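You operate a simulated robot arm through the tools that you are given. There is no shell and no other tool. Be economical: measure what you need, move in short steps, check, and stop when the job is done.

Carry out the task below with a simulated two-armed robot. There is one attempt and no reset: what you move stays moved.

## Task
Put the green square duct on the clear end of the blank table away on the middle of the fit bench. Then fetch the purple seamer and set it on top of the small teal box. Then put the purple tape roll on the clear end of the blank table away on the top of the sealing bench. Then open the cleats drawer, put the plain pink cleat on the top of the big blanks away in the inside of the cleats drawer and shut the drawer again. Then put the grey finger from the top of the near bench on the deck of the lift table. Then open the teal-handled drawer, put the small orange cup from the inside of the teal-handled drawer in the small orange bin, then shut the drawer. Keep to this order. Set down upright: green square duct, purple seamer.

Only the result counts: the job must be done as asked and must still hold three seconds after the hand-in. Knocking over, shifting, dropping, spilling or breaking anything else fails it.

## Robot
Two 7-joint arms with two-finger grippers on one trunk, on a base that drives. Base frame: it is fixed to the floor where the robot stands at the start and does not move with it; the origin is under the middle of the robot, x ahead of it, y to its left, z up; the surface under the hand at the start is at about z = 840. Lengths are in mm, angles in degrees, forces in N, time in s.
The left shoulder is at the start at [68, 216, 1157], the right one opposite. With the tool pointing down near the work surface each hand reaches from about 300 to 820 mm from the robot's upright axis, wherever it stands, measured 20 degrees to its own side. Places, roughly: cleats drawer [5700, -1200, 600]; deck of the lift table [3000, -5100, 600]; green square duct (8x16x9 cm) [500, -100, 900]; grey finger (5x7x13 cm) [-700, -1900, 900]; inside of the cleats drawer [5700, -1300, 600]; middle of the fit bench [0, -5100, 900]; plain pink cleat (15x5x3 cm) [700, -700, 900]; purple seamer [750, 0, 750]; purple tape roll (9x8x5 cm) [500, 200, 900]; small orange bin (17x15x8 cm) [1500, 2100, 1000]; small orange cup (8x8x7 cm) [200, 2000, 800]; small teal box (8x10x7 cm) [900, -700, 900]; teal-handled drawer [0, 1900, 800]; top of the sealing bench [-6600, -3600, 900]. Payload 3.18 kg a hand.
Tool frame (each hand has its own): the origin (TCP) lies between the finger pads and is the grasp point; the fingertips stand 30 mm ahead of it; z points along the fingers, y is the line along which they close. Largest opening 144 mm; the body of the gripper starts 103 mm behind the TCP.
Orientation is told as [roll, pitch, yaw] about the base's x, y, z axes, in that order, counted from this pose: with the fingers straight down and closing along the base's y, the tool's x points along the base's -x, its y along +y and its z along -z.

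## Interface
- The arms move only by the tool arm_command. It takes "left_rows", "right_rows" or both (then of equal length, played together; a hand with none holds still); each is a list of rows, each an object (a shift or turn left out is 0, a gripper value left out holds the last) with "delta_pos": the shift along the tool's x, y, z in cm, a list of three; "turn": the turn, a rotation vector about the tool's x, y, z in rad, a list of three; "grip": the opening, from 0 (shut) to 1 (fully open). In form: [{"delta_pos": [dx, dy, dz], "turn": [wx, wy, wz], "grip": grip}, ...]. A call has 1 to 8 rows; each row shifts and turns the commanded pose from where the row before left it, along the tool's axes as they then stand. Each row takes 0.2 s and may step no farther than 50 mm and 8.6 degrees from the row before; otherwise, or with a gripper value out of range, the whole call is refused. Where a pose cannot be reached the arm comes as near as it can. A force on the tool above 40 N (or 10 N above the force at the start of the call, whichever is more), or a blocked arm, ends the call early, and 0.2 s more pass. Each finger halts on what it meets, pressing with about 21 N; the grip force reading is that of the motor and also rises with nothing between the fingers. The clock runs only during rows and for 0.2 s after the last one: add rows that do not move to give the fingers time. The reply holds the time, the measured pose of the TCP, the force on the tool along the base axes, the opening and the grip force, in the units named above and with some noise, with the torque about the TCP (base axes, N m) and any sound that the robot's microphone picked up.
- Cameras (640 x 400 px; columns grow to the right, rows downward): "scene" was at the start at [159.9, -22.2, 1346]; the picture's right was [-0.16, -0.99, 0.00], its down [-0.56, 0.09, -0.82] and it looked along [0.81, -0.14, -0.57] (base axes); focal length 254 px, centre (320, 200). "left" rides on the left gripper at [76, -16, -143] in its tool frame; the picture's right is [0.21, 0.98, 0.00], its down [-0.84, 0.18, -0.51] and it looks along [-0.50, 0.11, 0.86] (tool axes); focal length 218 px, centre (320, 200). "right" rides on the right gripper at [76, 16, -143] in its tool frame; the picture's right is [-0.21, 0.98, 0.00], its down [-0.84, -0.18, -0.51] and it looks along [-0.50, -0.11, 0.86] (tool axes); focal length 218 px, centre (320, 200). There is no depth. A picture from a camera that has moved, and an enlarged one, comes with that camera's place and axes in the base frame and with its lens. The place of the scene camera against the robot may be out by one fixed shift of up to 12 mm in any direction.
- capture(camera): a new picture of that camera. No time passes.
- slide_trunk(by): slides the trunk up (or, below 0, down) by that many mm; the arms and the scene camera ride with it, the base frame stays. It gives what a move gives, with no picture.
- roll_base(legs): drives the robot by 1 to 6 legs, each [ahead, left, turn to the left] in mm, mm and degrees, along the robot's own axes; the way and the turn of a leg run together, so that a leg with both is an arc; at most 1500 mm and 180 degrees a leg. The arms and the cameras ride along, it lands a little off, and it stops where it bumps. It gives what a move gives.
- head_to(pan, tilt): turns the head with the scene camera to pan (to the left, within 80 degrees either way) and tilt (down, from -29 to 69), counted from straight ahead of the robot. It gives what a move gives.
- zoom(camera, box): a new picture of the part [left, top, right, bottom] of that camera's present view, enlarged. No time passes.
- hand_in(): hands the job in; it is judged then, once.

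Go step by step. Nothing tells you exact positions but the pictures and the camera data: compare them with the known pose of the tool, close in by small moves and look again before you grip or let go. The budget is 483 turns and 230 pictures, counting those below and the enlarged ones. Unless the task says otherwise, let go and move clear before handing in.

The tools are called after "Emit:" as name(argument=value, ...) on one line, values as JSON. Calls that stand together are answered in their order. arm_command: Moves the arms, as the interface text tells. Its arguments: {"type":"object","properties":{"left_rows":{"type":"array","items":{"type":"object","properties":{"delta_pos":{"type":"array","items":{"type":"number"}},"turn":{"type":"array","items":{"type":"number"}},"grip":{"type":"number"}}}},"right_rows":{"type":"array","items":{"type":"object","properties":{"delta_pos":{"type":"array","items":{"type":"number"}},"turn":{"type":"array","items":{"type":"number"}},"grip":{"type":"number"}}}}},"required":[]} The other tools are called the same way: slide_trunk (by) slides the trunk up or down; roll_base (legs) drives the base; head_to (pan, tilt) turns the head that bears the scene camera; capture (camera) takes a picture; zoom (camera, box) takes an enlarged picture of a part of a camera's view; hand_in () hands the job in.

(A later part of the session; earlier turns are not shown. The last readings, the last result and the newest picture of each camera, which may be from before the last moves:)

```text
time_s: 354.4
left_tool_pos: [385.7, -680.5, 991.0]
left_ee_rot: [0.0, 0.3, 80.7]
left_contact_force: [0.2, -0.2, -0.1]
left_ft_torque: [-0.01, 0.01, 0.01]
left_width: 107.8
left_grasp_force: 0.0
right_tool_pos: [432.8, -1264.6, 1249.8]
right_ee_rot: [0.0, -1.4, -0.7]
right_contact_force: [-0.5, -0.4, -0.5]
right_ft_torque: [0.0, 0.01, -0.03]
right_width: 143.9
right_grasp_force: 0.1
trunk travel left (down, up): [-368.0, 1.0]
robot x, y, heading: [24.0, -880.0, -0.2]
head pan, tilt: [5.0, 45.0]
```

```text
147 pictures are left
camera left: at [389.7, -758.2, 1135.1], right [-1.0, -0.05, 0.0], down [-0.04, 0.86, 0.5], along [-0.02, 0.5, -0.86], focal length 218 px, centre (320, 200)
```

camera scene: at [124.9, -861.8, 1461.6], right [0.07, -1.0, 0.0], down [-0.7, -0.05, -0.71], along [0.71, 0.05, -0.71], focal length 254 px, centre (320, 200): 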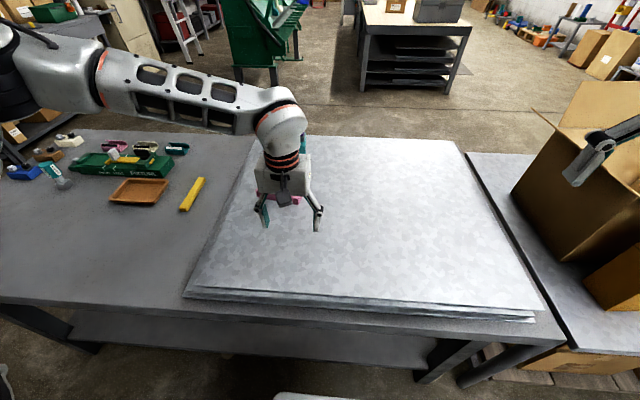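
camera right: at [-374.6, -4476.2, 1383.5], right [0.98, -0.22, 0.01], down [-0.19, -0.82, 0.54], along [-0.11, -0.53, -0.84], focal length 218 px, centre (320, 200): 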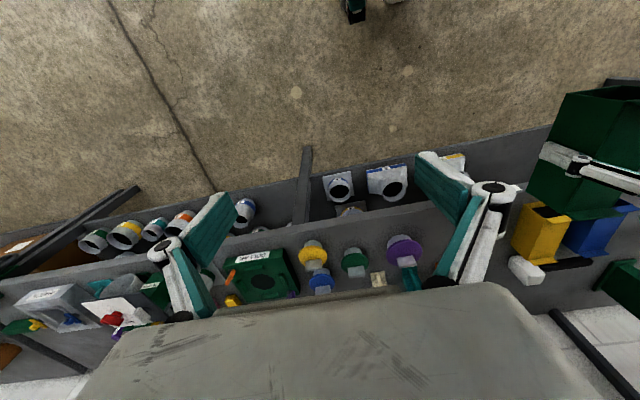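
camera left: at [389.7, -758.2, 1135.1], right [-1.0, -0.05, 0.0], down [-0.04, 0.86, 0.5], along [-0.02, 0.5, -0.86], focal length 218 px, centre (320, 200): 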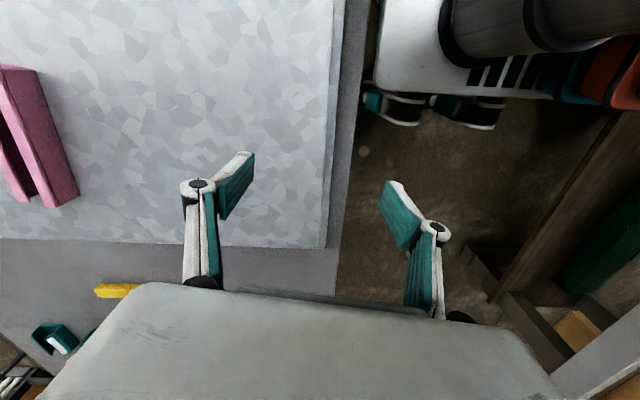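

That went the wrong way along the tool's y; but the view shows my base front is still ~150 mm from the table edge, so I can move 80 mm closer. Then shift the hand +x.

Emit:
arm_command(left_rows=[{"delta_pos": [-0.7, -4.2, 0]}, {"delta_pos": [-0.7, -4.2, 0]}, {"delta_pos": [-0.7, -4.2, 0]}, {"delta_pos": [-0.7, -4.2, 0]}, {"delta_pos": [-0.7, -4.2, 0]}])

Emit:
roll_base(legs=[[80, 0, 0]])

Emit:
capture(camera="left")

```text
time_s: 355.6
left_tool_pos: [600.1, -679.1, 990.6]
left_ee_rot: [0.0, 0.2, 80.7]
left_contact_force: [0.3, -0.3, -0.9]
left_ft_torque: [-0.02, 0.03, -0.01]
left_width: 107.9
left_grasp_force: 0.0
right_tool_pos: [433.7, -1264.1, 1248.3]
right_ee_rot: [-0.1, -1.5, -0.8]
right_contact_force: [0.1, 0.6, 0.6]
right_ft_torque: [0.0, 0.0, 0.02]
right_width: 143.9
right_grasp_force: 0.1
trunk travel left (down, up): [-368.0, 1.0]
robot x, y, heading: [20.9, -879.0, -0.1]
head pan, tilt: [5.0, 45.0]
```

```text
time_s: 356.6
left_tool_pos: [678.4, -680.4, 990.5]
left_ee_rot: [0.0, 0.2, 80.5]
left_contact_force: [-0.5, -0.1, 0.3]
left_ft_torque: [0.03, 0.05, -0.03]
left_width: 107.9
left_grasp_force: 0.1
right_tool_pos: [512.7, -1264.4, 1247.9]
right_ee_rot: [-0.1, -1.5, -0.8]
right_contact_force: [0.8, 0.5, 0.6]
right_ft_torque: [0.02, 0.02, 0.01]
right_width: 144.0
right_grasp_force: 0.0
trunk travel left (down, up): [-368.0, 1.0]
robot x, y, heading: [104.7, -876.7, 0.1]
head pan, tilt: [5.0, 45.0]
```

```text
146 pictures are left
camera left: at [683.0, -757.5, 1133.8], right [-1.0, -0.05, 0.0], down [-0.04, 0.86, 0.5], along [-0.02, 0.5, -0.86], focal length 218 px, centre (320, 200)
```

left: 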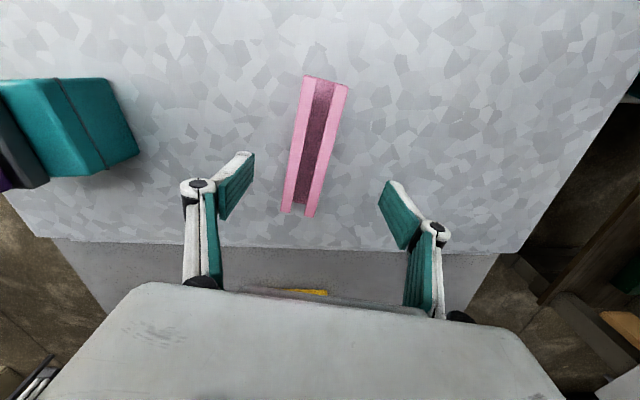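

Aligned within ~12 mm. Shift and lower to TCP≈929 (tips just above the sheet).

Emit:
arm_command(left_rows=[{"delta_pos": [-0.2, -1.15, 0]}])

Emit:
slide_trunk(by=-52)

Emit:
arm_command(left_rows=[{"delta_pos": [0, 0, 0.5]}, {"delta_pos": [0, 0, 0.4]}, {}])

Emit:
capture(camera="left")

```text
time_s: 357.0
left_tool_pos: [689.7, -680.4, 991.3]
left_ee_rot: [0.0, 0.2, 80.6]
left_contact_force: [0.0, -0.1, -0.1]
left_ft_torque: [-0.01, 0.05, -0.04]
left_width: 107.9
left_grasp_force: 0.1
right_tool_pos: [512.5, -1264.6, 1249.1]
right_ee_rot: [0.0, -1.6, -0.8]
right_contact_force: [-0.1, 0.1, 0.7]
right_ft_torque: [0.02, 0.05, -0.01]
right_width: 144.1
right_grasp_force: 0.2
trunk travel left (down, up): [-368.0, 1.0]
robot x, y, heading: [103.5, -876.9, 0.0]
head pan, tilt: [5.0, 45.0]
```

```text
time_s: 357.9
left_tool_pos: [688.4, -679.6, 938.9]
left_ee_rot: [-0.1, 0.3, 80.7]
left_contact_force: [0.2, 0.4, -0.1]
left_ft_torque: [-0.03, 0.02, -0.02]
left_width: 108.0
left_grasp_force: 0.1
right_tool_pos: [512.0, -1263.9, 1196.9]
right_ee_rot: [0.0, -1.7, -0.8]
right_contact_force: [0.3, 0.0, 0.4]
right_ft_torque: [0.02, -0.01, -0.03]
right_width: 144.0
right_grasp_force: 0.0
trunk travel left (down, up): [-316.0, 53.0]
robot x, y, heading: [102.7, -878.3, 0.1]
head pan, tilt: [5.0, 45.0]
```

```text
time_s: 358.7
left_tool_pos: [689.7, -680.3, 930.5]
left_ee_rot: [0.0, 0.2, 80.6]
left_contact_force: [-0.3, 0.1, -0.2]
left_ft_torque: [0.02, 0.0, 0.0]
left_width: 107.8
left_grasp_force: 0.0
right_tool_pos: [512.4, -1264.8, 1196.4]
right_ee_rot: [0.1, -1.6, -0.8]
right_contact_force: [0.3, 1.3, 0.0]
right_ft_torque: [0.04, 0.0, 0.02]
right_width: 144.0
right_grasp_force: 0.1
trunk travel left (down, up): [-316.0, 53.0]
robot x, y, heading: [102.6, -876.9, -0.2]
head pan, tilt: [5.0, 45.0]
```

```text
145 pictures are left
camera left: at [693.7, -757.5, 1073.0], right [-1.0, -0.05, 0.0], down [-0.04, 0.86, 0.5], along [-0.02, 0.5, -0.86], focal length 218 px, centre (320, 200)
```

left: 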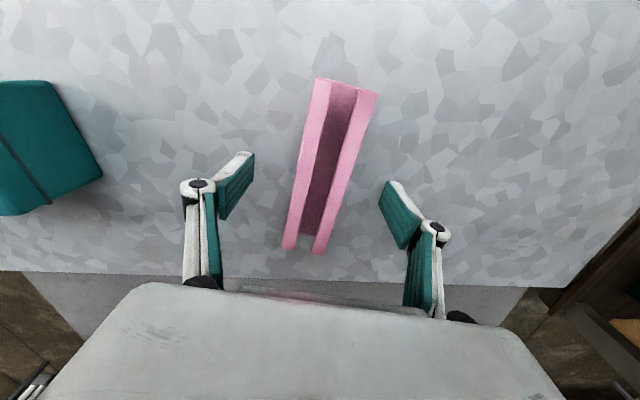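

Close on the cleat.

Emit:
arm_command(left_rows=[{"delta_pos": [0, 0, 0.4]}, {"grip": 0.2}, {"grip": 0.2}, {"grip": 0.2}, {"grip": 0.2}])

Emit:
slide_trunk(by=50)

Emit:
capture(camera="left")

```text
time_s: 359.9
left_tool_pos: [690.4, -679.4, 925.6]
left_ee_rot: [0.0, 0.2, 80.7]
left_contact_force: [0.8, 0.3, 0.1]
left_ft_torque: [0.06, -0.01, -0.02]
left_width: 39.4
left_grasp_force: 21.1
right_tool_pos: [511.9, -1265.1, 1197.0]
right_ee_rot: [0.0, -1.6, -0.8]
right_contact_force: [-0.5, 0.7, 0.8]
right_ft_torque: [0.02, -0.01, -0.01]
right_width: 143.9
right_grasp_force: 0.1
trunk travel left (down, up): [-316.0, 53.0]
robot x, y, heading: [103.3, -881.3, -0.1]
head pan, tilt: [5.0, 45.0]
```

```text
time_s: 360.9
left_tool_pos: [691.1, -680.6, 975.8]
left_ee_rot: [0.0, 0.3, 80.6]
left_contact_force: [-0.5, 0.3, -0.5]
left_ft_torque: [-0.01, -0.03, -0.03]
left_width: 39.7
left_grasp_force: 21.1
right_tool_pos: [512.3, -1263.2, 1246.4]
right_ee_rot: [-0.1, -1.6, -0.8]
right_contact_force: [-0.6, 0.4, -0.9]
right_ft_torque: [0.03, -0.02, 0.02]
right_width: 143.9
right_grasp_force: 0.0
trunk travel left (down, up): [-366.0, 3.0]
robot x, y, heading: [101.9, -877.6, -0.0]
head pan, tilt: [5.0, 45.0]
```

```text
144 pictures are left
camera left: at [693.9, -757.6, 1119.1], right [-1.0, -0.05, 0.0], down [-0.04, 0.86, 0.5], along [-0.02, 0.5, -0.86], focal length 218 px, centre (320, 200)
```

left: 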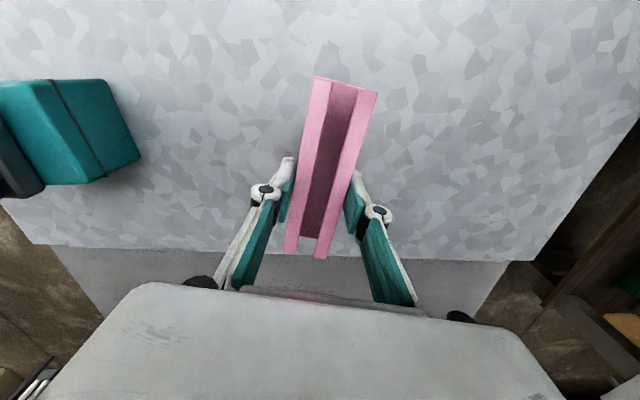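

The cleat is held. Retract the arm, then go round the north end toward the cleats drawer at (5700,-1200).

Emit:
arm_command(left_rows=[{"delta_pos": [0.7, 4.2, -1]}, {"delta_pos": [0.7, 4.2, -1]}, {"delta_pos": [0.7, 4.2, -1]}, {"delta_pos": [0.7, 4.2, -1]}])

Emit:
roll_base(legs=[[-110, 0, 0], [0, 900, 0], [0, 870, 0]])

Emit:
roll_base(legs=[[1100, 0, 0], [1100, 0, 0]])

Emit:
head_to(pan=-10, tilt=15)

Emit:
capture(camera="scene")

```text
time_s: 361.9
left_tool_pos: [519.2, -681.1, 1016.9]
left_ee_rot: [0.0, 0.3, 80.6]
left_contact_force: [0.5, 0.2, -1.1]
left_ft_torque: [-0.02, -0.01, -0.02]
left_width: 39.4
left_grasp_force: 20.6
right_tool_pos: [510.5, -1264.0, 1246.4]
right_ee_rot: [0.0, -1.6, -0.7]
right_contact_force: [0.5, -0.6, -0.3]
right_ft_torque: [-0.01, -0.01, -0.01]
right_width: 144.3
right_grasp_force: 0.0
trunk travel left (down, up): [-366.0, 3.0]
robot x, y, heading: [103.8, -880.4, 0.1]
head pan, tilt: [5.0, 45.0]
```

```text
time_s: 378.6
left_tool_pos: [431.7, 1092.4, 1017.3]
left_ee_rot: [0.0, 0.2, 79.7]
left_contact_force: [0.4, 0.1, -0.6]
left_ft_torque: [-0.01, 0.01, -0.01]
left_width: 39.5
left_grasp_force: 21.1
right_tool_pos: [412.6, 510.2, 1247.0]
right_ee_rot: [0.0, -1.6, -1.6]
right_contact_force: [-0.5, 0.9, 0.2]
right_ft_torque: [0.02, -0.01, 0.0]
right_width: 143.9
right_grasp_force: 0.1
trunk travel left (down, up): [-366.0, 3.0]
robot x, y, heading: [9.4, 900.8, -1.0]
head pan, tilt: [5.0, 45.0]
```

```text
time_s: 389.4
left_tool_pos: [2620.3, 1079.8, 1017.4]
left_ee_rot: [0.0, 0.1, 80.8]
left_contact_force: [0.1, -0.5, -0.5]
left_ft_torque: [-0.03, 0.01, 0.02]
left_width: 39.4
left_grasp_force: 20.9
right_tool_pos: [2613.1, 497.7, 1246.1]
right_ee_rot: [-0.1, -1.7, -0.8]
right_contact_force: [0.6, -0.4, 0.8]
right_ft_torque: [0.01, -0.04, 0.02]
right_width: 144.0
right_grasp_force: 0.0
trunk travel left (down, up): [-366.0, 3.0]
robot x, y, heading: [2201.1, 881.7, 0.2]
head pan, tilt: [5.0, 45.0]
```

```text
time_s: 390.4
left_tool_pos: [2619.0, 1080.3, 1016.9]
left_ee_rot: [-0.1, 0.3, 80.8]
left_contact_force: [0.7, -0.9, -0.5]
left_ft_torque: [0.02, -0.03, 0.01]
left_width: 39.5
left_grasp_force: 20.9
right_tool_pos: [2612.3, 496.7, 1246.9]
right_ee_rot: [0.0, -1.6, -0.7]
right_contact_force: [-0.5, -0.3, -0.1]
right_ft_torque: [-0.02, -0.02, 0.02]
right_width: 144.1
right_grasp_force: 0.1
trunk travel left (down, up): [-366.0, 3.0]
robot x, y, heading: [2201.7, 878.9, 0.3]
head pan, tilt: [-10.0, 15.0]
```

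```text
143 pictures are left
camera scene: at [2339.7, 856.8, 1506.4], right [-0.17, -0.99, 0.0], down [-0.26, 0.04, -0.97], along [0.95, -0.17, -0.26], focal length 254 px, centre (320, 200)
```

scene: 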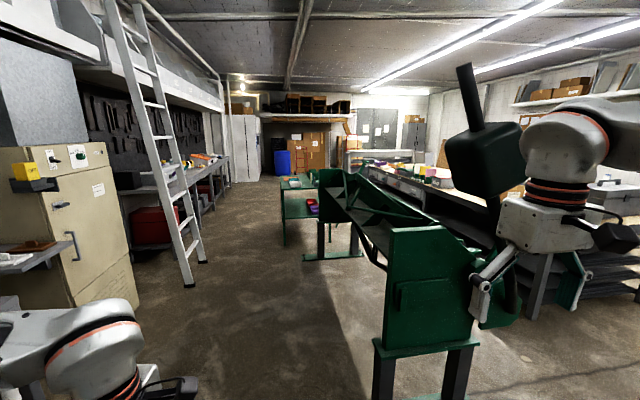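

The green brake is ahead; the aisle I want lies between it and the big table. Strafe right to y≈-550 and look along it.

Emit:
roll_base(legs=[[0, -720, 0], [0, -720, 0]])

Emit:
head_to(pan=0, tilt=15)

Emit:
capture(camera="scene")

```text
time_s: 403.4
left_tool_pos: [2624.7, -349.3, 1017.7]
left_ee_rot: [0.1, 0.2, 81.1]
left_contact_force: [0.3, -0.5, -1.3]
left_ft_torque: [0.04, 0.02, 0.01]
left_width: 39.6
left_grasp_force: 21.1
right_tool_pos: [2621.6, -932.9, 1246.7]
right_ee_rot: [0.0, -1.6, -0.3]
right_contact_force: [-0.6, -1.1, 0.1]
right_ft_torque: [0.0, 0.02, 0.02]
right_width: 143.9
right_grasp_force: 0.2
trunk travel left (down, up): [-366.0, 3.0]
robot x, y, heading: [2203.9, -552.9, 0.3]
head pan, tilt: [-10.0, 15.0]
```

```text
time_s: 404.1
left_tool_pos: [2624.7, -348.9, 1017.9]
left_ee_rot: [0.0, 0.1, 81.1]
left_contact_force: [-0.5, 0.4, -0.4]
left_ft_torque: [0.01, 0.02, -0.04]
left_width: 39.6
left_grasp_force: 20.8
right_tool_pos: [2620.1, -931.0, 1246.3]
right_ee_rot: [0.0, -1.7, -0.3]
right_contact_force: [-0.6, 0.4, 0.2]
right_ft_torque: [0.01, 0.02, -0.01]
right_width: 143.9
right_grasp_force: 0.0
trunk travel left (down, up): [-366.0, 3.0]
robot x, y, heading: [2203.2, -550.1, 0.3]
head pan, tilt: [0.0, 15.0]
```

```text
142 pictures are left
camera scene: at [2346.7, -557.9, 1506.5], right [0.01, -1.0, 0.0], down [-0.26, 0.0, -0.97], along [0.97, 0.01, -0.26], focal length 254 px, centre (320, 200)
```

scene: 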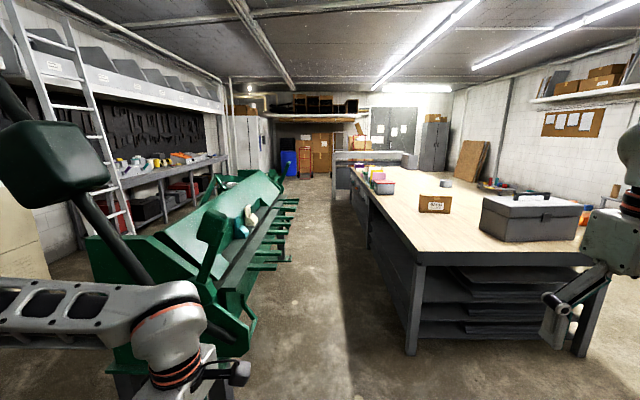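

The aisle between brake and table is ~850 wide, centred y≈-720. Drive in carefully and look for the cleats drawer on the table's left side.

Emit:
roll_base(legs=[[0, -170, 0], [1100, 0, 0], [900, 0, 0]])

Emit:
head_to(pan=-25, tilt=25)

Emit:
capture(camera="scene")

```text
time_s: 415.9
left_tool_pos: [4633.8, -516.7, 1017.5]
left_ee_rot: [-0.1, 0.2, 80.7]
left_contact_force: [0.5, 0.1, -0.6]
left_ft_torque: [-0.01, 0.03, 0.0]
left_width: 39.4
left_grasp_force: 21.2
right_tool_pos: [4624.5, -1099.9, 1247.2]
right_ee_rot: [0.0, -1.7, -0.9]
right_contact_force: [-0.6, 0.2, -0.6]
right_ft_torque: [0.02, 0.03, 0.03]
right_width: 144.1
right_grasp_force: 0.0
trunk travel left (down, up): [-366.0, 3.0]
robot x, y, heading: [4216.2, -714.6, 0.0]
head pan, tilt: [0.0, 15.0]
```

```text
time_s: 416.8
left_tool_pos: [4634.1, -516.7, 1017.3]
left_ee_rot: [-0.1, 0.2, 80.6]
left_contact_force: [-0.3, 0.3, -1.0]
left_ft_torque: [-0.01, 0.02, -0.02]
left_width: 39.6
left_grasp_force: 20.8
right_tool_pos: [4622.6, -1099.9, 1245.8]
right_ee_rot: [0.0, -1.6, -0.8]
right_contact_force: [-0.6, -0.7, -1.2]
right_ft_torque: [0.03, 0.0, -0.01]
right_width: 144.2
right_grasp_force: 0.0
trunk travel left (down, up): [-366.0, 3.0]
robot x, y, heading: [4215.9, -720.2, -0.2]
head pan, tilt: [-25.0, 25.0]
```

```text
141 pictures are left
camera scene: at [4343.6, -762.4, 1490.3], right [-0.42, -0.91, 0.0], down [-0.38, 0.18, -0.91], along [0.82, -0.38, -0.42], focal length 254 px, centre (320, 200)
```

scene: 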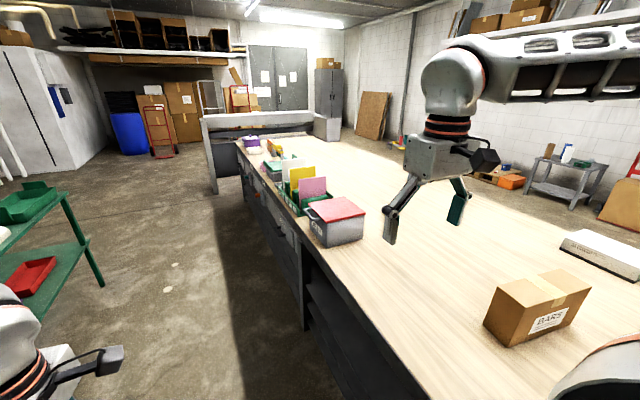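

Emit:
zoom(camera="scene", box=[180, 110, 400, 350])

```text
1.67 times, centred on (290, 230) of scene
camera zoom: at [4343.6, -762.4, 1490.3], right [-0.42, -0.91, 0.0], down [-0.38, 0.18, -0.91], along [0.82, -0.38, -0.42], focal length 424 px, centre (370, 150)
```

zoom: 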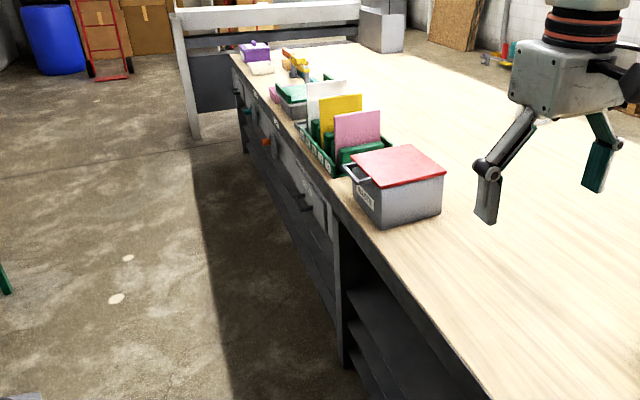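

Drawers with different handles lie beyond x≈5050. Drive another 900 and look at their fronts.

Emit:
roll_base(legs=[[900, 60, 0]])

Emit:
head_to(pan=-50, tilt=35)

Emit:
capture(camera="scene")

```text
time_s: 421.5
left_tool_pos: [5532.7, -463.7, 1016.3]
left_ee_rot: [-0.1, 0.2, 80.3]
left_contact_force: [-0.8, 0.0, -1.0]
left_ft_torque: [-0.01, 0.02, 0.02]
left_width: 39.5
left_grasp_force: 21.2
right_tool_pos: [5522.4, -1046.8, 1247.2]
right_ee_rot: [-0.1, -1.6, -1.2]
right_contact_force: [0.0, -0.2, -0.3]
right_ft_torque: [0.0, 0.0, -0.02]
right_width: 144.2
right_grasp_force: 0.0
trunk travel left (down, up): [-366.0, 3.0]
robot x, y, heading: [5115.0, -658.3, -0.3]
head pan, tilt: [-25.0, 25.0]
```

```text
time_s: 422.4
left_tool_pos: [5533.8, -462.3, 1017.1]
left_ee_rot: [0.0, 0.3, 80.3]
left_contact_force: [0.3, 0.1, -1.0]
left_ft_torque: [0.0, -0.02, -0.05]
left_width: 39.6
left_grasp_force: 20.7
right_tool_pos: [5521.3, -1046.2, 1247.2]
right_ee_rot: [-0.1, -1.6, -1.2]
right_contact_force: [0.2, -0.7, 0.3]
right_ft_torque: [0.0, -0.01, -0.03]
right_width: 144.1
right_grasp_force: 0.0
trunk travel left (down, up): [-366.0, 3.0]
robot x, y, heading: [5116.0, -655.8, -0.3]
head pan, tilt: [-50.0, 35.0]
```

```text
139 pictures are left
camera scene: at [5215.6, -735.2, 1474.5], right [-0.77, -0.64, 0.0], down [-0.37, 0.44, -0.82], along [0.52, -0.63, -0.57], focal length 254 px, centre (320, 200)
```

scene: 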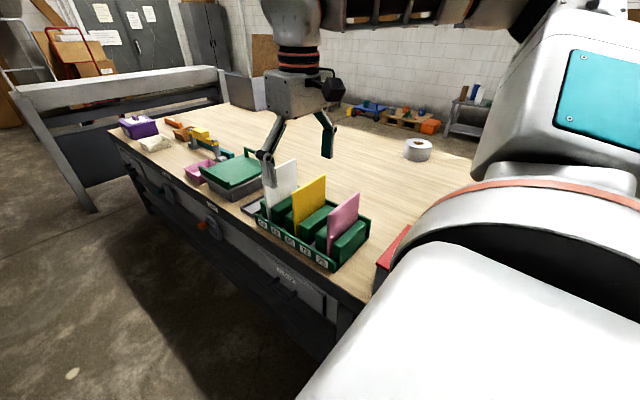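

Emit:
zoom(camera="scene", box=[100, 120, 360, 330])

```text
1.90 times, centred on (230, 225) of scene
camera zoom: at [5215.6, -735.2, 1474.5], right [-0.77, -0.64, 0.0], down [-0.37, 0.44, -0.82], along [0.52, -0.63, -0.57], focal length 484 px, centre (491, 152)
```

zoom: 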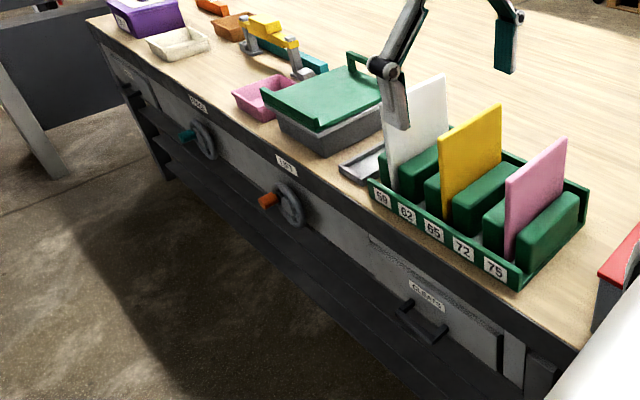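

The first drawer (black handle, label "CLEATS") is mine; handle near (5640,-1060,~730). I raise the left hand, move off the table and turn to face it.

Emit:
arm_command(left_rows=[{"delta_pos": [0, 0, -4]}, {"delta_pos": [0, 0, -4]}, {"delta_pos": [0, 0, -4]}])

Emit:
head_to(pan=40, tilt=30)

Emit:
capture(camera="scene")

```text
time_s: 423.2
left_tool_pos: [5533.0, -462.3, 1136.6]
left_ee_rot: [0.1, 0.3, 80.2]
left_contact_force: [-0.4, -0.5, -1.2]
left_ft_torque: [-0.02, -0.04, -0.02]
left_width: 39.7
left_grasp_force: 21.3
right_tool_pos: [5520.5, -1045.7, 1246.7]
right_ee_rot: [0.0, -1.6, -1.1]
right_contact_force: [-0.8, -0.4, -0.2]
right_ft_torque: [-0.02, 0.0, -0.01]
right_width: 144.2
right_grasp_force: 0.0
trunk travel left (down, up): [-366.0, 3.0]
robot x, y, heading: [5112.6, -656.8, -0.3]
head pan, tilt: [-50.0, 35.0]
```

```text
time_s: 424.8
left_tool_pos: [5533.7, -462.2, 1136.2]
left_ee_rot: [0.0, 0.1, 80.3]
left_contact_force: [-0.3, 1.6, -1.0]
left_ft_torque: [-0.03, -0.01, 0.01]
left_width: 39.7
left_grasp_force: 21.4
right_tool_pos: [5521.2, -1046.1, 1247.4]
right_ee_rot: [0.0, -1.6, -1.2]
right_contact_force: [0.1, 1.0, 0.4]
right_ft_torque: [-0.02, -0.01, 0.0]
right_width: 143.9
right_grasp_force: 0.0
trunk travel left (down, up): [-366.0, 3.0]
robot x, y, heading: [5114.5, -660.8, -0.4]
head pan, tilt: [40.0, 30.0]
```

```text
137 pictures are left
camera scene: at [5229.2, -609.8, 1482.2], right [0.64, -0.77, 0.0], down [-0.39, -0.32, -0.87], along [0.67, 0.55, -0.5], focal length 254 px, centre (320, 200)
```

scene: 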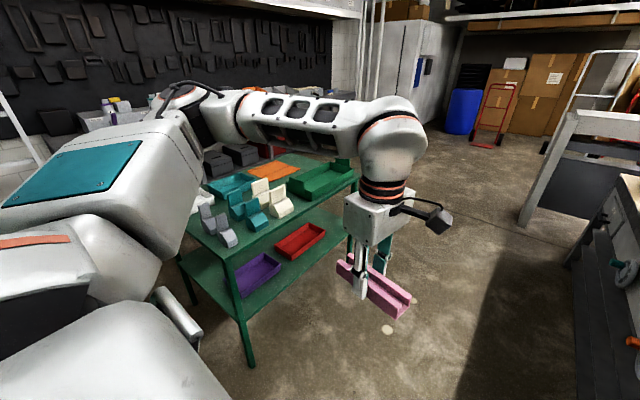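

The green side table's front is at y≈140, leaving room. Strafe off and turn to face the drawers.

Emit:
roll_base(legs=[[0, 220, 0], [300, 0, 0], [0, 0, -89.6]])

Emit:
head_to(pan=10, tilt=40)

Emit:
capture(camera="scene")

```text
time_s: 427.1
left_tool_pos: [5534.6, -272.1, 1137.6]
left_ee_rot: [0.0, 0.0, 80.6]
left_contact_force: [0.1, 0.4, -0.6]
left_ft_torque: [0.0, 0.02, 0.0]
left_width: 39.7
left_grasp_force: 21.1
right_tool_pos: [5526.8, -858.0, 1245.0]
right_ee_rot: [0.3, -1.5, -0.9]
right_contact_force: [-0.2, 0.7, 0.3]
right_ft_torque: [0.01, -0.01, -0.03]
right_width: 144.2
right_grasp_force: 0.1
trunk travel left (down, up): [-366.0, 3.0]
robot x, y, heading: [5115.4, -467.7, 0.1]
head pan, tilt: [40.0, 30.0]
stopped in leg 1: the robot was blocked; the commanded pose is now the measured one
```

```text
time_s: 428.1
left_tool_pos: [5535.5, -272.7, 1137.9]
left_ee_rot: [0.0, -0.1, 80.7]
left_contact_force: [0.1, -0.1, -0.1]
left_ft_torque: [0.01, -0.01, -0.01]
left_width: 39.2
left_grasp_force: 21.3
right_tool_pos: [5525.4, -857.2, 1243.6]
right_ee_rot: [0.3, -1.6, -0.8]
right_contact_force: [-1.0, -0.3, 1.7]
right_ft_torque: [-0.02, -0.02, -0.01]
right_width: 144.2
right_grasp_force: 0.2
trunk travel left (down, up): [-366.0, 3.0]
robot x, y, heading: [5117.7, -466.5, -0.1]
head pan, tilt: [10.0, 40.0]
```

```text
136 pictures are left
camera scene: at [5245.5, -467.7, 1467.1], right [0.17, -0.98, -0.01], down [-0.63, -0.11, -0.77], along [0.75, 0.14, -0.64], focal length 254 px, centre (320, 200)
```

scene: 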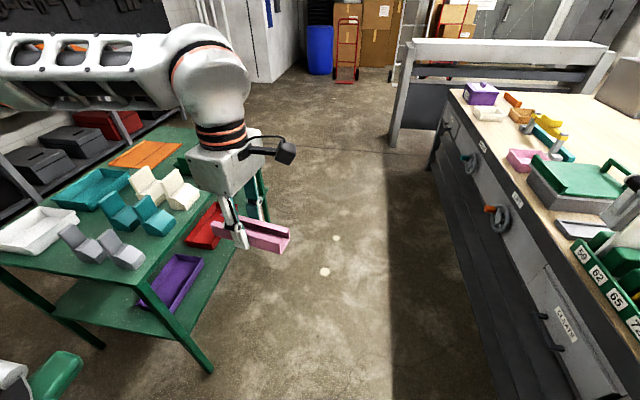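

Blocked on the left by the brake's end. I ease back to the right, go further ahead past it, and check that nothing was displaced.

Emit:
roll_base(legs=[[0, -90, 0]])

Emit:
head_to(pan=78, tilt=40)

Emit:
capture(camera="scene")

```text
time_s: 429.6
left_tool_pos: [5535.8, -357.6, 1137.0]
left_ee_rot: [-0.1, 0.3, 80.7]
left_contact_force: [-0.1, -0.4, -0.7]
left_ft_torque: [0.04, -0.01, -0.01]
left_width: 39.6
left_grasp_force: 21.0
right_tool_pos: [5525.4, -941.2, 1246.9]
right_ee_rot: [0.0, -1.5, -0.9]
right_contact_force: [0.5, -0.4, 0.0]
right_ft_torque: [0.02, 0.03, -0.02]
right_width: 143.9
right_grasp_force: 0.1
trunk travel left (down, up): [-366.0, 3.0]
robot x, y, heading: [5113.4, -556.0, 0.1]
head pan, tilt: [10.0, 40.0]
```

```text
time_s: 430.9
left_tool_pos: [5535.6, -358.0, 1136.9]
left_ee_rot: [-0.1, 0.3, 80.7]
left_contact_force: [-0.8, -0.1, -0.6]
left_ft_torque: [0.03, -0.02, 0.0]
left_width: 39.7
left_grasp_force: 20.7
right_tool_pos: [5524.7, -941.2, 1247.1]
right_ee_rot: [0.0, -1.7, -0.8]
right_contact_force: [-0.7, -0.2, 0.0]
right_ft_torque: [0.0, -0.02, 0.0]
right_width: 143.9
right_grasp_force: 0.1
trunk travel left (down, up): [-366.0, 3.0]
robot x, y, heading: [5115.0, -554.9, -0.1]
head pan, tilt: [78.0, 40.0]
```

```text
135 pictures are left
camera scene: at [5179.7, -481.5, 1466.9], right [0.98, -0.21, 0.0], down [-0.14, -0.63, -0.77], along [0.16, 0.75, -0.64], focal length 254 px, centre (320, 200)
```

scene: 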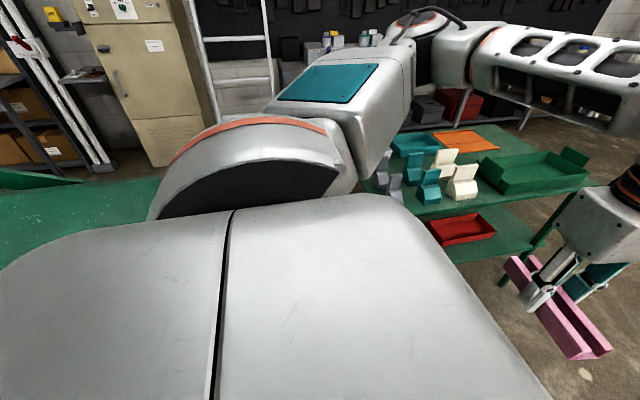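

Emit:
roll_base(legs=[[600, 0, 0], [0, 0, -90], [-60, 0, 0]])

Emit:
head_to(pan=-10, tilt=45)

Emit:
capture(camera="scene")

Emit:
capture(camera="right")

```text
time_s: 438.7
left_tool_pos: [5910.7, -916.1, 1138.0]
left_ee_rot: [-0.1, 0.2, -9.3]
left_contact_force: [-0.8, 0.4, -0.7]
left_ft_torque: [-0.06, -0.01, 0.02]
left_width: 39.7
left_grasp_force: 21.2
right_tool_pos: [5324.9, -906.6, 1247.3]
right_ee_rot: [0.0, -1.7, -90.8]
right_contact_force: [0.3, 0.2, -0.1]
right_ft_torque: [-0.06, 0.02, 0.01]
right_width: 144.0
right_grasp_force: 0.0
trunk travel left (down, up): [-366.0, 3.0]
robot x, y, heading: [5708.1, -500.6, -90.0]
head pan, tilt: [78.0, 40.0]
```

```text
time_s: 440.3
left_tool_pos: [5910.4, -918.5, 1136.1]
left_ee_rot: [0.0, 0.4, -9.3]
left_contact_force: [-0.1, -0.5, -1.4]
left_ft_torque: [0.02, 0.01, 0.02]
left_width: 39.7
left_grasp_force: 20.5
right_tool_pos: [5326.4, -908.3, 1246.2]
right_ee_rot: [0.0, -1.5, -90.8]
right_contact_force: [1.3, 0.3, 0.0]
right_ft_torque: [0.01, 0.0, 0.02]
right_width: 144.1
right_grasp_force: 0.0
trunk travel left (down, up): [-366.0, 3.0]
robot x, y, heading: [5710.7, -499.8, -89.9]
head pan, tilt: [-10.0, 45.0]
```

```text
134 pictures are left
camera scene: at [5701.4, -626.9, 1459.6], right [-0.98, 0.17, 0.0], down [0.12, 0.7, -0.71], along [-0.12, -0.7, -0.71], focal length 254 px, centre (320, 200)
```

scene: 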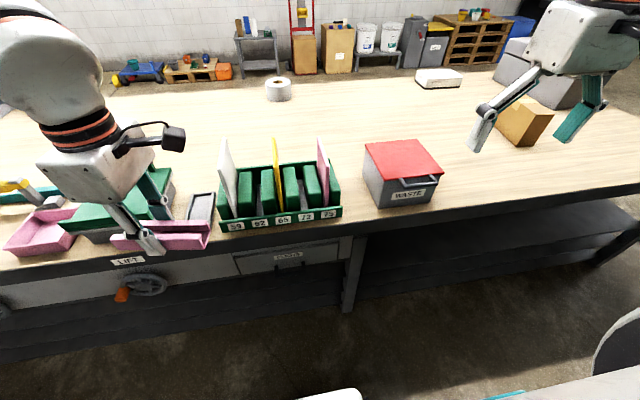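

```text
133 pictures are left
camera right: at [5343.2, -828.0, 1386.7], right [0.97, -0.22, 0.01], down [-0.19, -0.83, 0.53], along [-0.11, -0.52, -0.85], focal length 218 px, centre (320, 200)
```

right: 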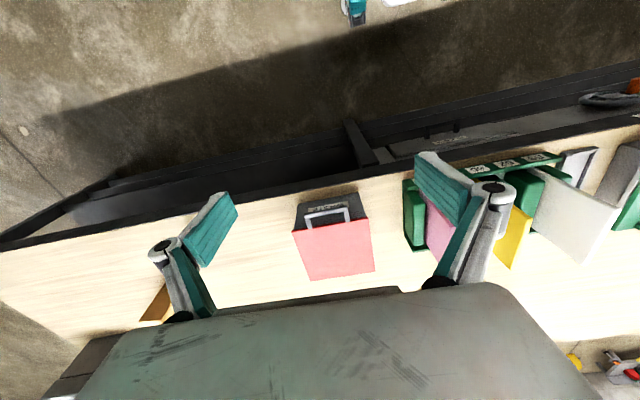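

Emit:
zoom(camera="scene", box=[200, 220, 380, 320])

Emit:
zoom(camera="right", box=[340, 60, 640, 220])

```text
3.56 times, centred on (290, 270) of scene
camera zoom: at [5701.4, -626.9, 1459.6], right [-0.98, 0.17, 0.0], down [0.12, 0.7, -0.71], along [-0.12, -0.7, -0.71], focal length 904 px, centre (427, -49)
```

zoom: 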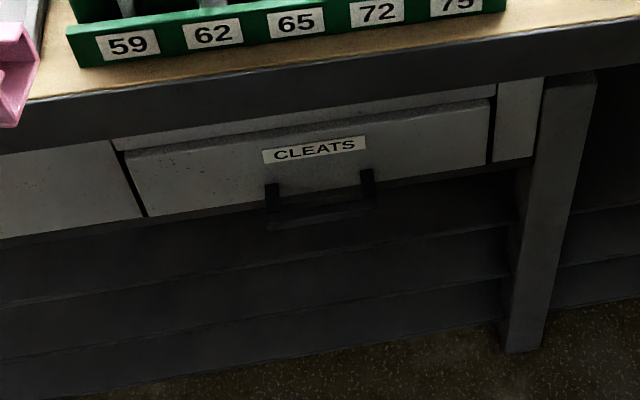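

```text
2.13 times, centred on (490, 140) of right
camera zoom: at [5343.2, -828.0, 1386.7], right [0.97, -0.22, 0.01], down [-0.19, -0.83, 0.53], along [-0.11, -0.52, -0.85], focal length 466 px, centre (-43, 328)
```

zoom: 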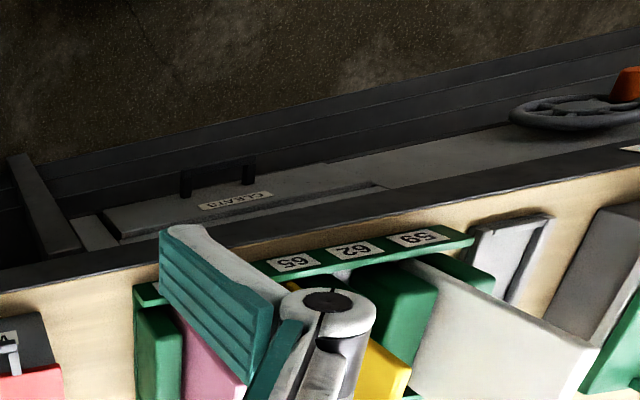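

Triangulation puts the CLEATS label at (5728,-1142,665) and the handle bar at about (5730,-1098,615). I'll use the right hand tilted forward. First strafe so the handle is on my right side, then extend and tilt the right hand.

Emit:
roll_base(legs=[[60, 180, 0]])

Emit:
arm_command(right_rows=[{"delta_pos": [-4, 0, 0], "grip": 0.4}, {"delta_pos": [-4, 0, 0], "turn": [0, -0.14, 0]}, {"delta_pos": [-4, 0, 0], "turn": [0, -0.14, 0]}, {"delta_pos": [-2, 0, 0], "turn": [0, -0.14, 0]}, {"turn": [0, -0.14, 0]}, {"turn": [0, -0.14, 0]}])

```text
time_s: 442.5
left_tool_pos: [6089.0, -978.3, 1136.3]
left_ee_rot: [0.0, 0.4, -9.4]
left_contact_force: [0.0, -0.4, -0.5]
left_ft_torque: [0.05, -0.03, 0.01]
left_width: 39.4
left_grasp_force: 20.8
right_tool_pos: [5508.0, -969.2, 1246.7]
right_ee_rot: [-0.1, -1.5, -90.8]
right_contact_force: [0.2, -0.3, 0.6]
right_ft_torque: [0.0, 0.02, -0.01]
right_width: 144.2
right_grasp_force: 0.1
trunk travel left (down, up): [-366.0, 3.0]
robot x, y, heading: [5889.7, -555.5, -90.3]
head pan, tilt: [-10.0, 45.0]
```

```text
time_s: 443.9
left_tool_pos: [6088.9, -978.5, 1136.9]
left_ee_rot: [-0.1, 0.1, -9.4]
left_contact_force: [0.2, 0.4, -1.0]
left_ft_torque: [-0.03, -0.05, 0.0]
left_width: 39.6
left_grasp_force: 21.4
right_tool_pos: [5503.8, -1066.7, 1260.9]
right_ee_rot: [0.0, -41.9, -90.9]
right_contact_force: [-0.4, 0.0, 0.5]
right_ft_torque: [0.0, 0.03, -0.01]
right_width: 57.5
right_grasp_force: 0.0
right hand out of reach, approached as far as the arm can: row 1
trunk travel left (down, up): [-366.0, 3.0]
robot x, y, heading: [5892.7, -558.0, -89.8]
head pan, tilt: [-10.0, 45.0]
```

Emit:
arm_command(right_rows=[{"delta_pos": [0, 4.5, 0], "turn": [0, -0.12, 0]}, {"delta_pos": [0, 4.5, 0], "turn": [0, -0.12, 0]}, {"delta_pos": [0, 4.5, 0], "turn": [0, -0.12, 0]}, {"delta_pos": [0, 4.5, 0], "turn": [0, -0.12, 0]}, {"delta_pos": [0, 4.5, 0]}])

Emit:
roll_base(legs=[[-160, 0, 0]])

Emit:
capture(camera="right")

```text
time_s: 445.1
left_tool_pos: [6089.5, -979.2, 1136.0]
left_ee_rot: [0.0, 0.2, -9.4]
left_contact_force: [-0.4, 0.6, -0.8]
left_ft_torque: [0.01, 0.02, 0.02]
left_width: 39.6
left_grasp_force: 20.9
right_tool_pos: [5730.6, -1095.3, 1278.4]
right_ee_rot: [0.1, -68.9, -90.7]
right_contact_force: [-0.2, 0.8, 0.2]
right_ft_torque: [0.01, -0.05, -0.04]
right_width: 57.7
right_grasp_force: 0.1
right hand out of reach, approached as far as the arm can: row 3, 4, 5
trunk travel left (down, up): [-366.0, 3.0]
robot x, y, heading: [5890.6, -558.5, -90.3]
head pan, tilt: [-10.0, 45.0]
```

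```text
time_s: 446.6
left_tool_pos: [6089.7, -819.3, 1137.2]
left_ee_rot: [-0.1, 0.4, -9.4]
left_contact_force: [-1.0, 0.1, 0.3]
left_ft_torque: [-0.03, -0.02, 0.03]
left_width: 39.6
left_grasp_force: 21.1
right_tool_pos: [5729.2, -936.7, 1279.1]
right_ee_rot: [0.0, -69.0, -90.8]
right_contact_force: [-0.6, 1.2, 0.6]
right_ft_torque: [0.01, 0.03, -0.03]
right_width: 57.4
right_grasp_force: 0.1
trunk travel left (down, up): [-366.0, 3.0]
robot x, y, heading: [5889.7, -402.8, -90.2]
head pan, tilt: [-10.0, 45.0]
```

```text
130 pictures are left
camera right: at [5747.0, -775.8, 1257.7], right [0.98, -0.09, 0.2], down [-0.18, 0.17, 0.97], along [-0.12, -0.98, 0.15], focal length 218 px, centre (320, 200)
```

right: 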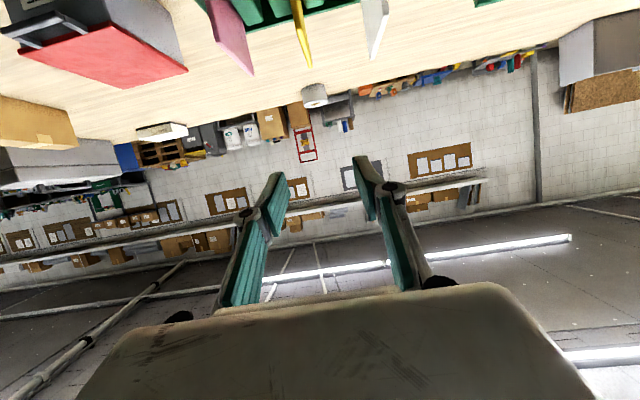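

The fingers still close sideways; for the horizontal bar I need them closing vertically, so I roll the hand 90° about its own axis.

Emit:
arm_command(right_rows=[{"turn": [0, 0, 0.145]}, {"turn": [0, 0, 0.145]}, {"turn": [0, 0, 0.145]}, {"turn": [0, 0, 0.145]}, {"turn": [0, 0, 0.145]}, {"turn": [0, 0, 0.145]}])

Emit:
arm_command(right_rows=[{"turn": [0, 0, 0.14]}, {"turn": [0, 0, 0.14]}, {"turn": [0, 0, 0.14]}, {"turn": [0, 0, 0.14]}, {"turn": [0, 0, 0.14]}])

Emit:
capture(camera="right")

Emit:
capture(camera="scene")

```text
time_s: 447.9
left_tool_pos: [6090.1, -820.6, 1137.2]
left_ee_rot: [-0.1, 0.3, -9.4]
left_contact_force: [0.4, -0.7, -0.3]
left_ft_torque: [-0.02, 0.06, -0.01]
left_width: 39.8
left_grasp_force: 21.1
right_tool_pos: [5730.5, -937.2, 1279.2]
right_ee_rot: [63.3, -36.7, -163.9]
right_contact_force: [0.1, -0.6, -0.3]
right_ft_torque: [-0.02, -0.04, 0.0]
right_width: 57.5
right_grasp_force: 0.0
trunk travel left (down, up): [-366.0, 3.0]
robot x, y, heading: [5893.8, -399.2, -89.9]
head pan, tilt: [-10.0, 45.0]
```

```text
time_s: 449.1
left_tool_pos: [6090.4, -819.9, 1136.1]
left_ee_rot: [0.0, 0.2, -9.4]
left_contact_force: [-0.6, -0.7, -0.1]
left_ft_torque: [-0.01, -0.01, 0.01]
left_width: 39.5
left_grasp_force: 20.8
right_tool_pos: [5728.3, -938.3, 1277.8]
right_ee_rot: [68.9, 0.2, 179.3]
right_contact_force: [-0.2, 0.5, 0.1]
right_ft_torque: [0.01, 0.0, 0.01]
right_width: 57.6
right_grasp_force: 0.1
trunk travel left (down, up): [-366.0, 3.0]
robot x, y, heading: [5889.2, -403.3, -90.1]
head pan, tilt: [-10.0, 45.0]
```

```text
129 pictures are left
camera right: at [5806.5, -811.2, 1343.9], right [-0.22, -0.35, 0.91], down [-0.84, 0.55, 0.01], along [-0.51, -0.76, -0.41], focal length 218 px, centre (320, 200)
```

right: 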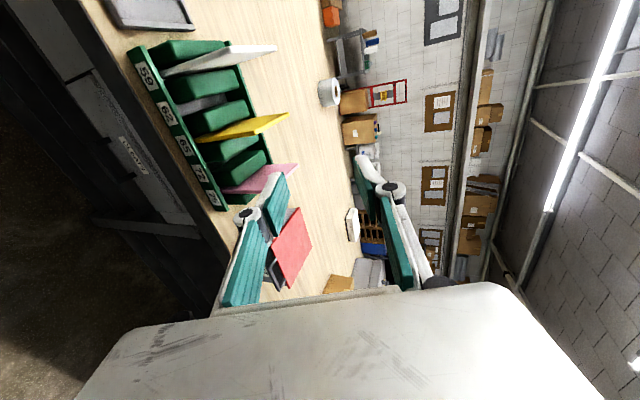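

```text
128 pictures are left
camera scene: at [5881.3, -529.3, 1459.6], right [-0.98, 0.18, 0.0], down [0.12, 0.7, -0.71], along [-0.12, -0.7, -0.71], focal length 254 px, centre (320, 200)
```

scene: 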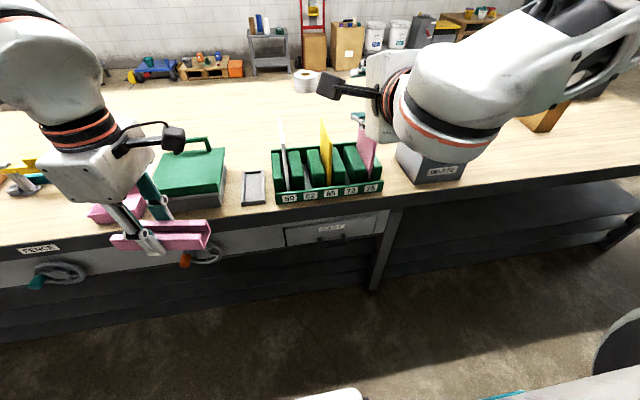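

Hand orientation is right (fingers forward-down, closing vertically). Lower the trunk; both hands are in front of the table edge.

Emit:
slide_trunk(by=-300)

Emit:
head_to(pan=-15, tilt=45)

Emit:
capture(camera="scene")

Emit:
capture(camera="right")

```text
time_s: 452.1
left_tool_pos: [6088.8, -819.7, 837.1]
left_ee_rot: [-0.2, 0.3, -9.3]
left_contact_force: [0.7, -0.2, -1.6]
left_ft_torque: [0.0, -0.01, 0.02]
left_width: 39.8
left_grasp_force: 20.7
right_tool_pos: [5729.5, -966.3, 722.6]
right_ee_rot: [37.2, -0.3, 179.4]
right_contact_force: [0.6, 0.6, 0.6]
right_ft_torque: [0.01, 0.01, 0.02]
right_width: 57.6
right_grasp_force: 0.1
trunk travel left (down, up): [-66.0, 303.0]
robot x, y, heading: [5891.7, -397.2, -89.8]
head pan, tilt: [-10.0, 45.0]
```

```text
time_s: 452.8
left_tool_pos: [6090.4, -820.3, 838.3]
left_ee_rot: [-0.1, 0.3, -9.5]
left_contact_force: [-0.2, 0.3, -0.6]
left_ft_torque: [0.01, 0.01, -0.03]
left_width: 39.8
left_grasp_force: 20.8
right_tool_pos: [5729.3, -967.4, 719.8]
right_ee_rot: [37.1, -0.4, 179.4]
right_contact_force: [-1.0, 0.1, -0.4]
right_ft_torque: [0.02, 0.01, 0.01]
right_width: 57.3
right_grasp_force: 0.0
trunk travel left (down, up): [-66.0, 303.0]
robot x, y, heading: [5891.0, -403.5, -90.3]
head pan, tilt: [-15.0, 45.0]
```

```text
127 pictures are left
camera scene: at [5874.0, -721.8, 1129.6], right [-0.97, 0.26, 0.0], down [0.18, 0.68, -0.71], along [-0.18, -0.68, -0.71], focal length 254 px, centre (320, 200)
```

scene: 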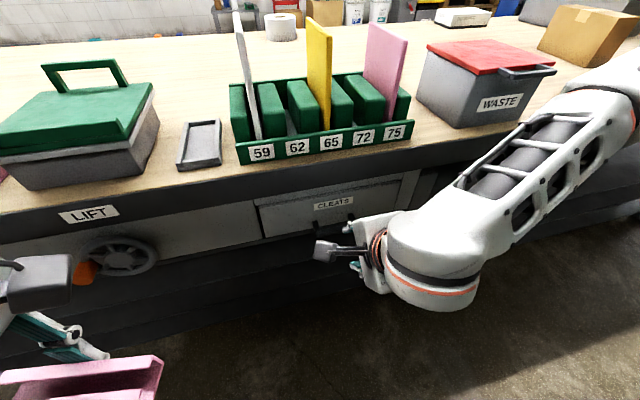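

```text
126 pictures are left
camera right: at [5806.4, -895.0, 843.3], right [-0.21, -0.78, 0.59], down [-0.84, 0.46, 0.3], along [-0.5, -0.43, -0.75], focal length 218 px, centre (320, 200)
```

right: 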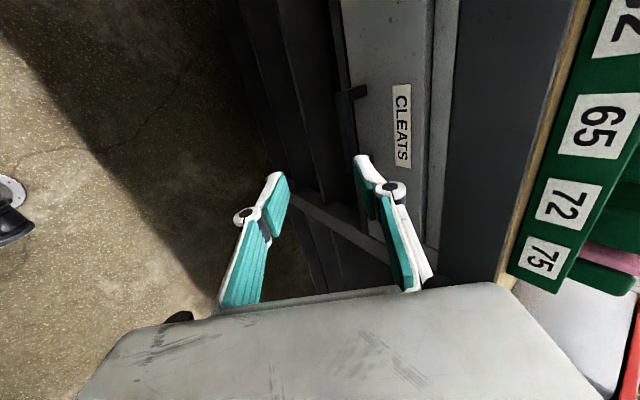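

The handle is confirmed at about x 5725±45, z≈612. Re-tilt the hand to ~61° while holding position.

Emit:
arm_command(right_rows=[{"turn": [-0.14, 0, 0]}, {"turn": [-0.14, 0, 0]}, {"turn": [-0.14, 0, 0]}])

Emit:
capture(camera="right")

```text
time_s: 453.6
left_tool_pos: [6090.0, -819.2, 837.5]
left_ee_rot: [-0.2, 0.1, -9.4]
left_contact_force: [0.0, 0.6, -0.8]
left_ft_torque: [-0.01, -0.02, 0.03]
left_width: 39.9
left_grasp_force: 20.5
right_tool_pos: [5692.9, -1048.5, 869.5]
right_ee_rot: [59.4, -0.3, 179.3]
right_contact_force: [0.2, 0.5, -0.3]
right_ft_torque: [0.01, 0.0, 0.04]
right_width: 57.8
right_grasp_force: 0.0
right hand out of reach, approached as far as the arm can: row 1, 2, 3
trunk travel left (down, up): [-66.0, 303.0]
robot x, y, heading: [5887.4, -398.7, -89.9]
head pan, tilt: [-15.0, 45.0]
```

```text
125 pictures are left
camera right: at [5770.5, -933.6, 954.7], right [-0.21, -0.49, 0.84], down [-0.84, 0.54, 0.11], along [-0.51, -0.68, -0.53], focal length 218 px, centre (320, 200)
```

right: 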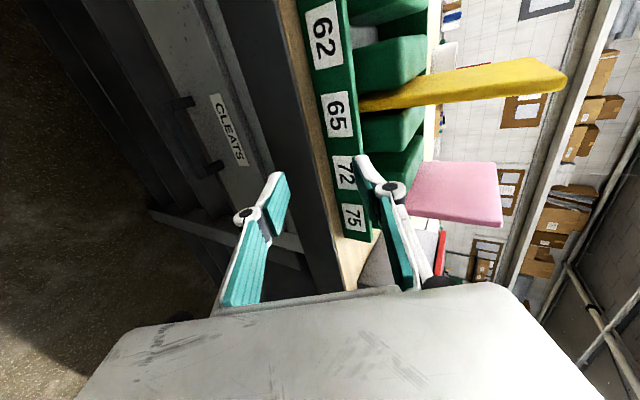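

The steeper tilt is out of reach down here. Go back to ~37° tilt, which also works for the bar.

Emit:
arm_command(right_rows=[{"turn": [0.14, 0, 0]}, {"turn": [0.14, 0, 0]}, {"turn": [0.14, 0, 0]}])

Emit:
capture(camera="right")

```text
time_s: 454.4
left_tool_pos: [6090.8, -819.9, 837.6]
left_ee_rot: [0.0, 0.3, -9.4]
left_contact_force: [-0.9, 0.1, -0.2]
left_ft_torque: [-0.02, 0.01, 0.0]
left_width: 39.6
left_grasp_force: 21.4
right_tool_pos: [5692.9, -1047.2, 868.1]
right_ee_rot: [36.9, -0.3, 179.5]
right_contact_force: [0.3, 0.3, -0.1]
right_ft_torque: [-0.03, 0.01, 0.03]
right_width: 57.7
right_grasp_force: 0.1
trunk travel left (down, up): [-66.0, 303.0]
robot x, y, heading: [5888.4, -400.8, -90.3]
head pan, tilt: [-15.0, 45.0]
```

```text
124 pictures are left
camera right: at [5770.8, -975.3, 990.2], right [-0.21, -0.78, 0.59], down [-0.84, 0.46, 0.3], along [-0.5, -0.43, -0.75], focal length 218 px, centre (320, 200)
```

right: 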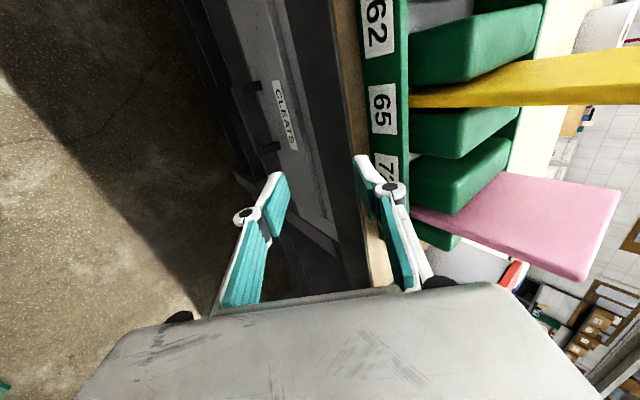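

Handle: x 5665–5771, bar y≈-1102, z≈606. Descend in front of it: trunk 60, then arm.

Emit:
slide_trunk(by=-60)

Emit:
arm_command(right_rows=[{"delta_pos": [0.8, -2.4, 2.8]}, {"delta_pos": [0.8, -2.4, 2.8]}, {"delta_pos": [0.9, -2.4, 3.2]}])

Emit:
capture(camera="right")

```text
time_s: 455.4
left_tool_pos: [6088.6, -818.4, 747.0]
left_ee_rot: [7.8, 1.5, -9.3]
left_contact_force: [-0.5, -0.6, -0.5]
left_ft_torque: [-0.06, 0.0, 0.03]
left_width: 39.6
left_grasp_force: 21.7
right_tool_pos: [5693.3, -1045.7, 809.1]
right_ee_rot: [37.2, -0.3, 179.4]
right_contact_force: [0.0, 0.7, 0.5]
right_ft_torque: [0.0, -0.01, 0.0]
right_width: 57.7
right_grasp_force: 0.0
trunk travel left (down, up): [-6.0, 363.0]
robot x, y, heading: [5893.0, -402.4, -90.1]
head pan, tilt: [-15.0, 45.0]
```

```text
time_s: 456.2
left_tool_pos: [6089.2, -819.7, 745.8]
left_ee_rot: [8.0, 1.5, -9.2]
left_contact_force: [0.2, 0.8, -0.7]
left_ft_torque: [0.03, -0.01, 0.01]
left_width: 39.6
left_grasp_force: 20.9
right_tool_pos: [5718.2, -1044.9, 694.0]
right_ee_rot: [37.0, -0.4, 179.5]
right_contact_force: [-0.1, -0.1, -0.4]
right_ft_torque: [0.04, 0.01, 0.02]
right_width: 57.6
right_grasp_force: 0.1
trunk travel left (down, up): [-6.0, 363.0]
robot x, y, heading: [5894.9, -402.2, -90.2]
head pan, tilt: [-15.0, 45.0]
```

```text
123 pictures are left
camera right: at [5794.4, -971.6, 816.1], right [-0.21, -0.78, 0.59], down [-0.84, 0.46, 0.3], along [-0.5, -0.43, -0.75], focal length 218 px, centre (320, 200)
```

right: 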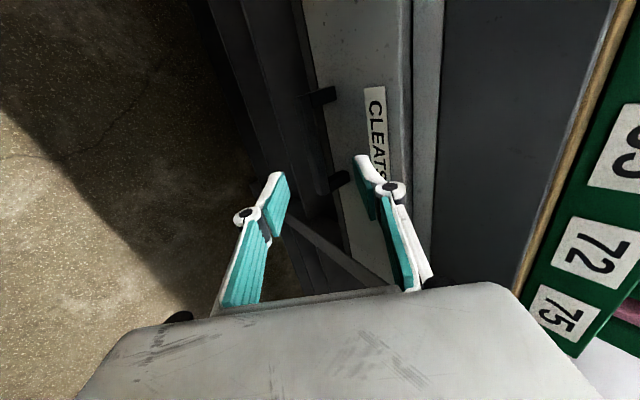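

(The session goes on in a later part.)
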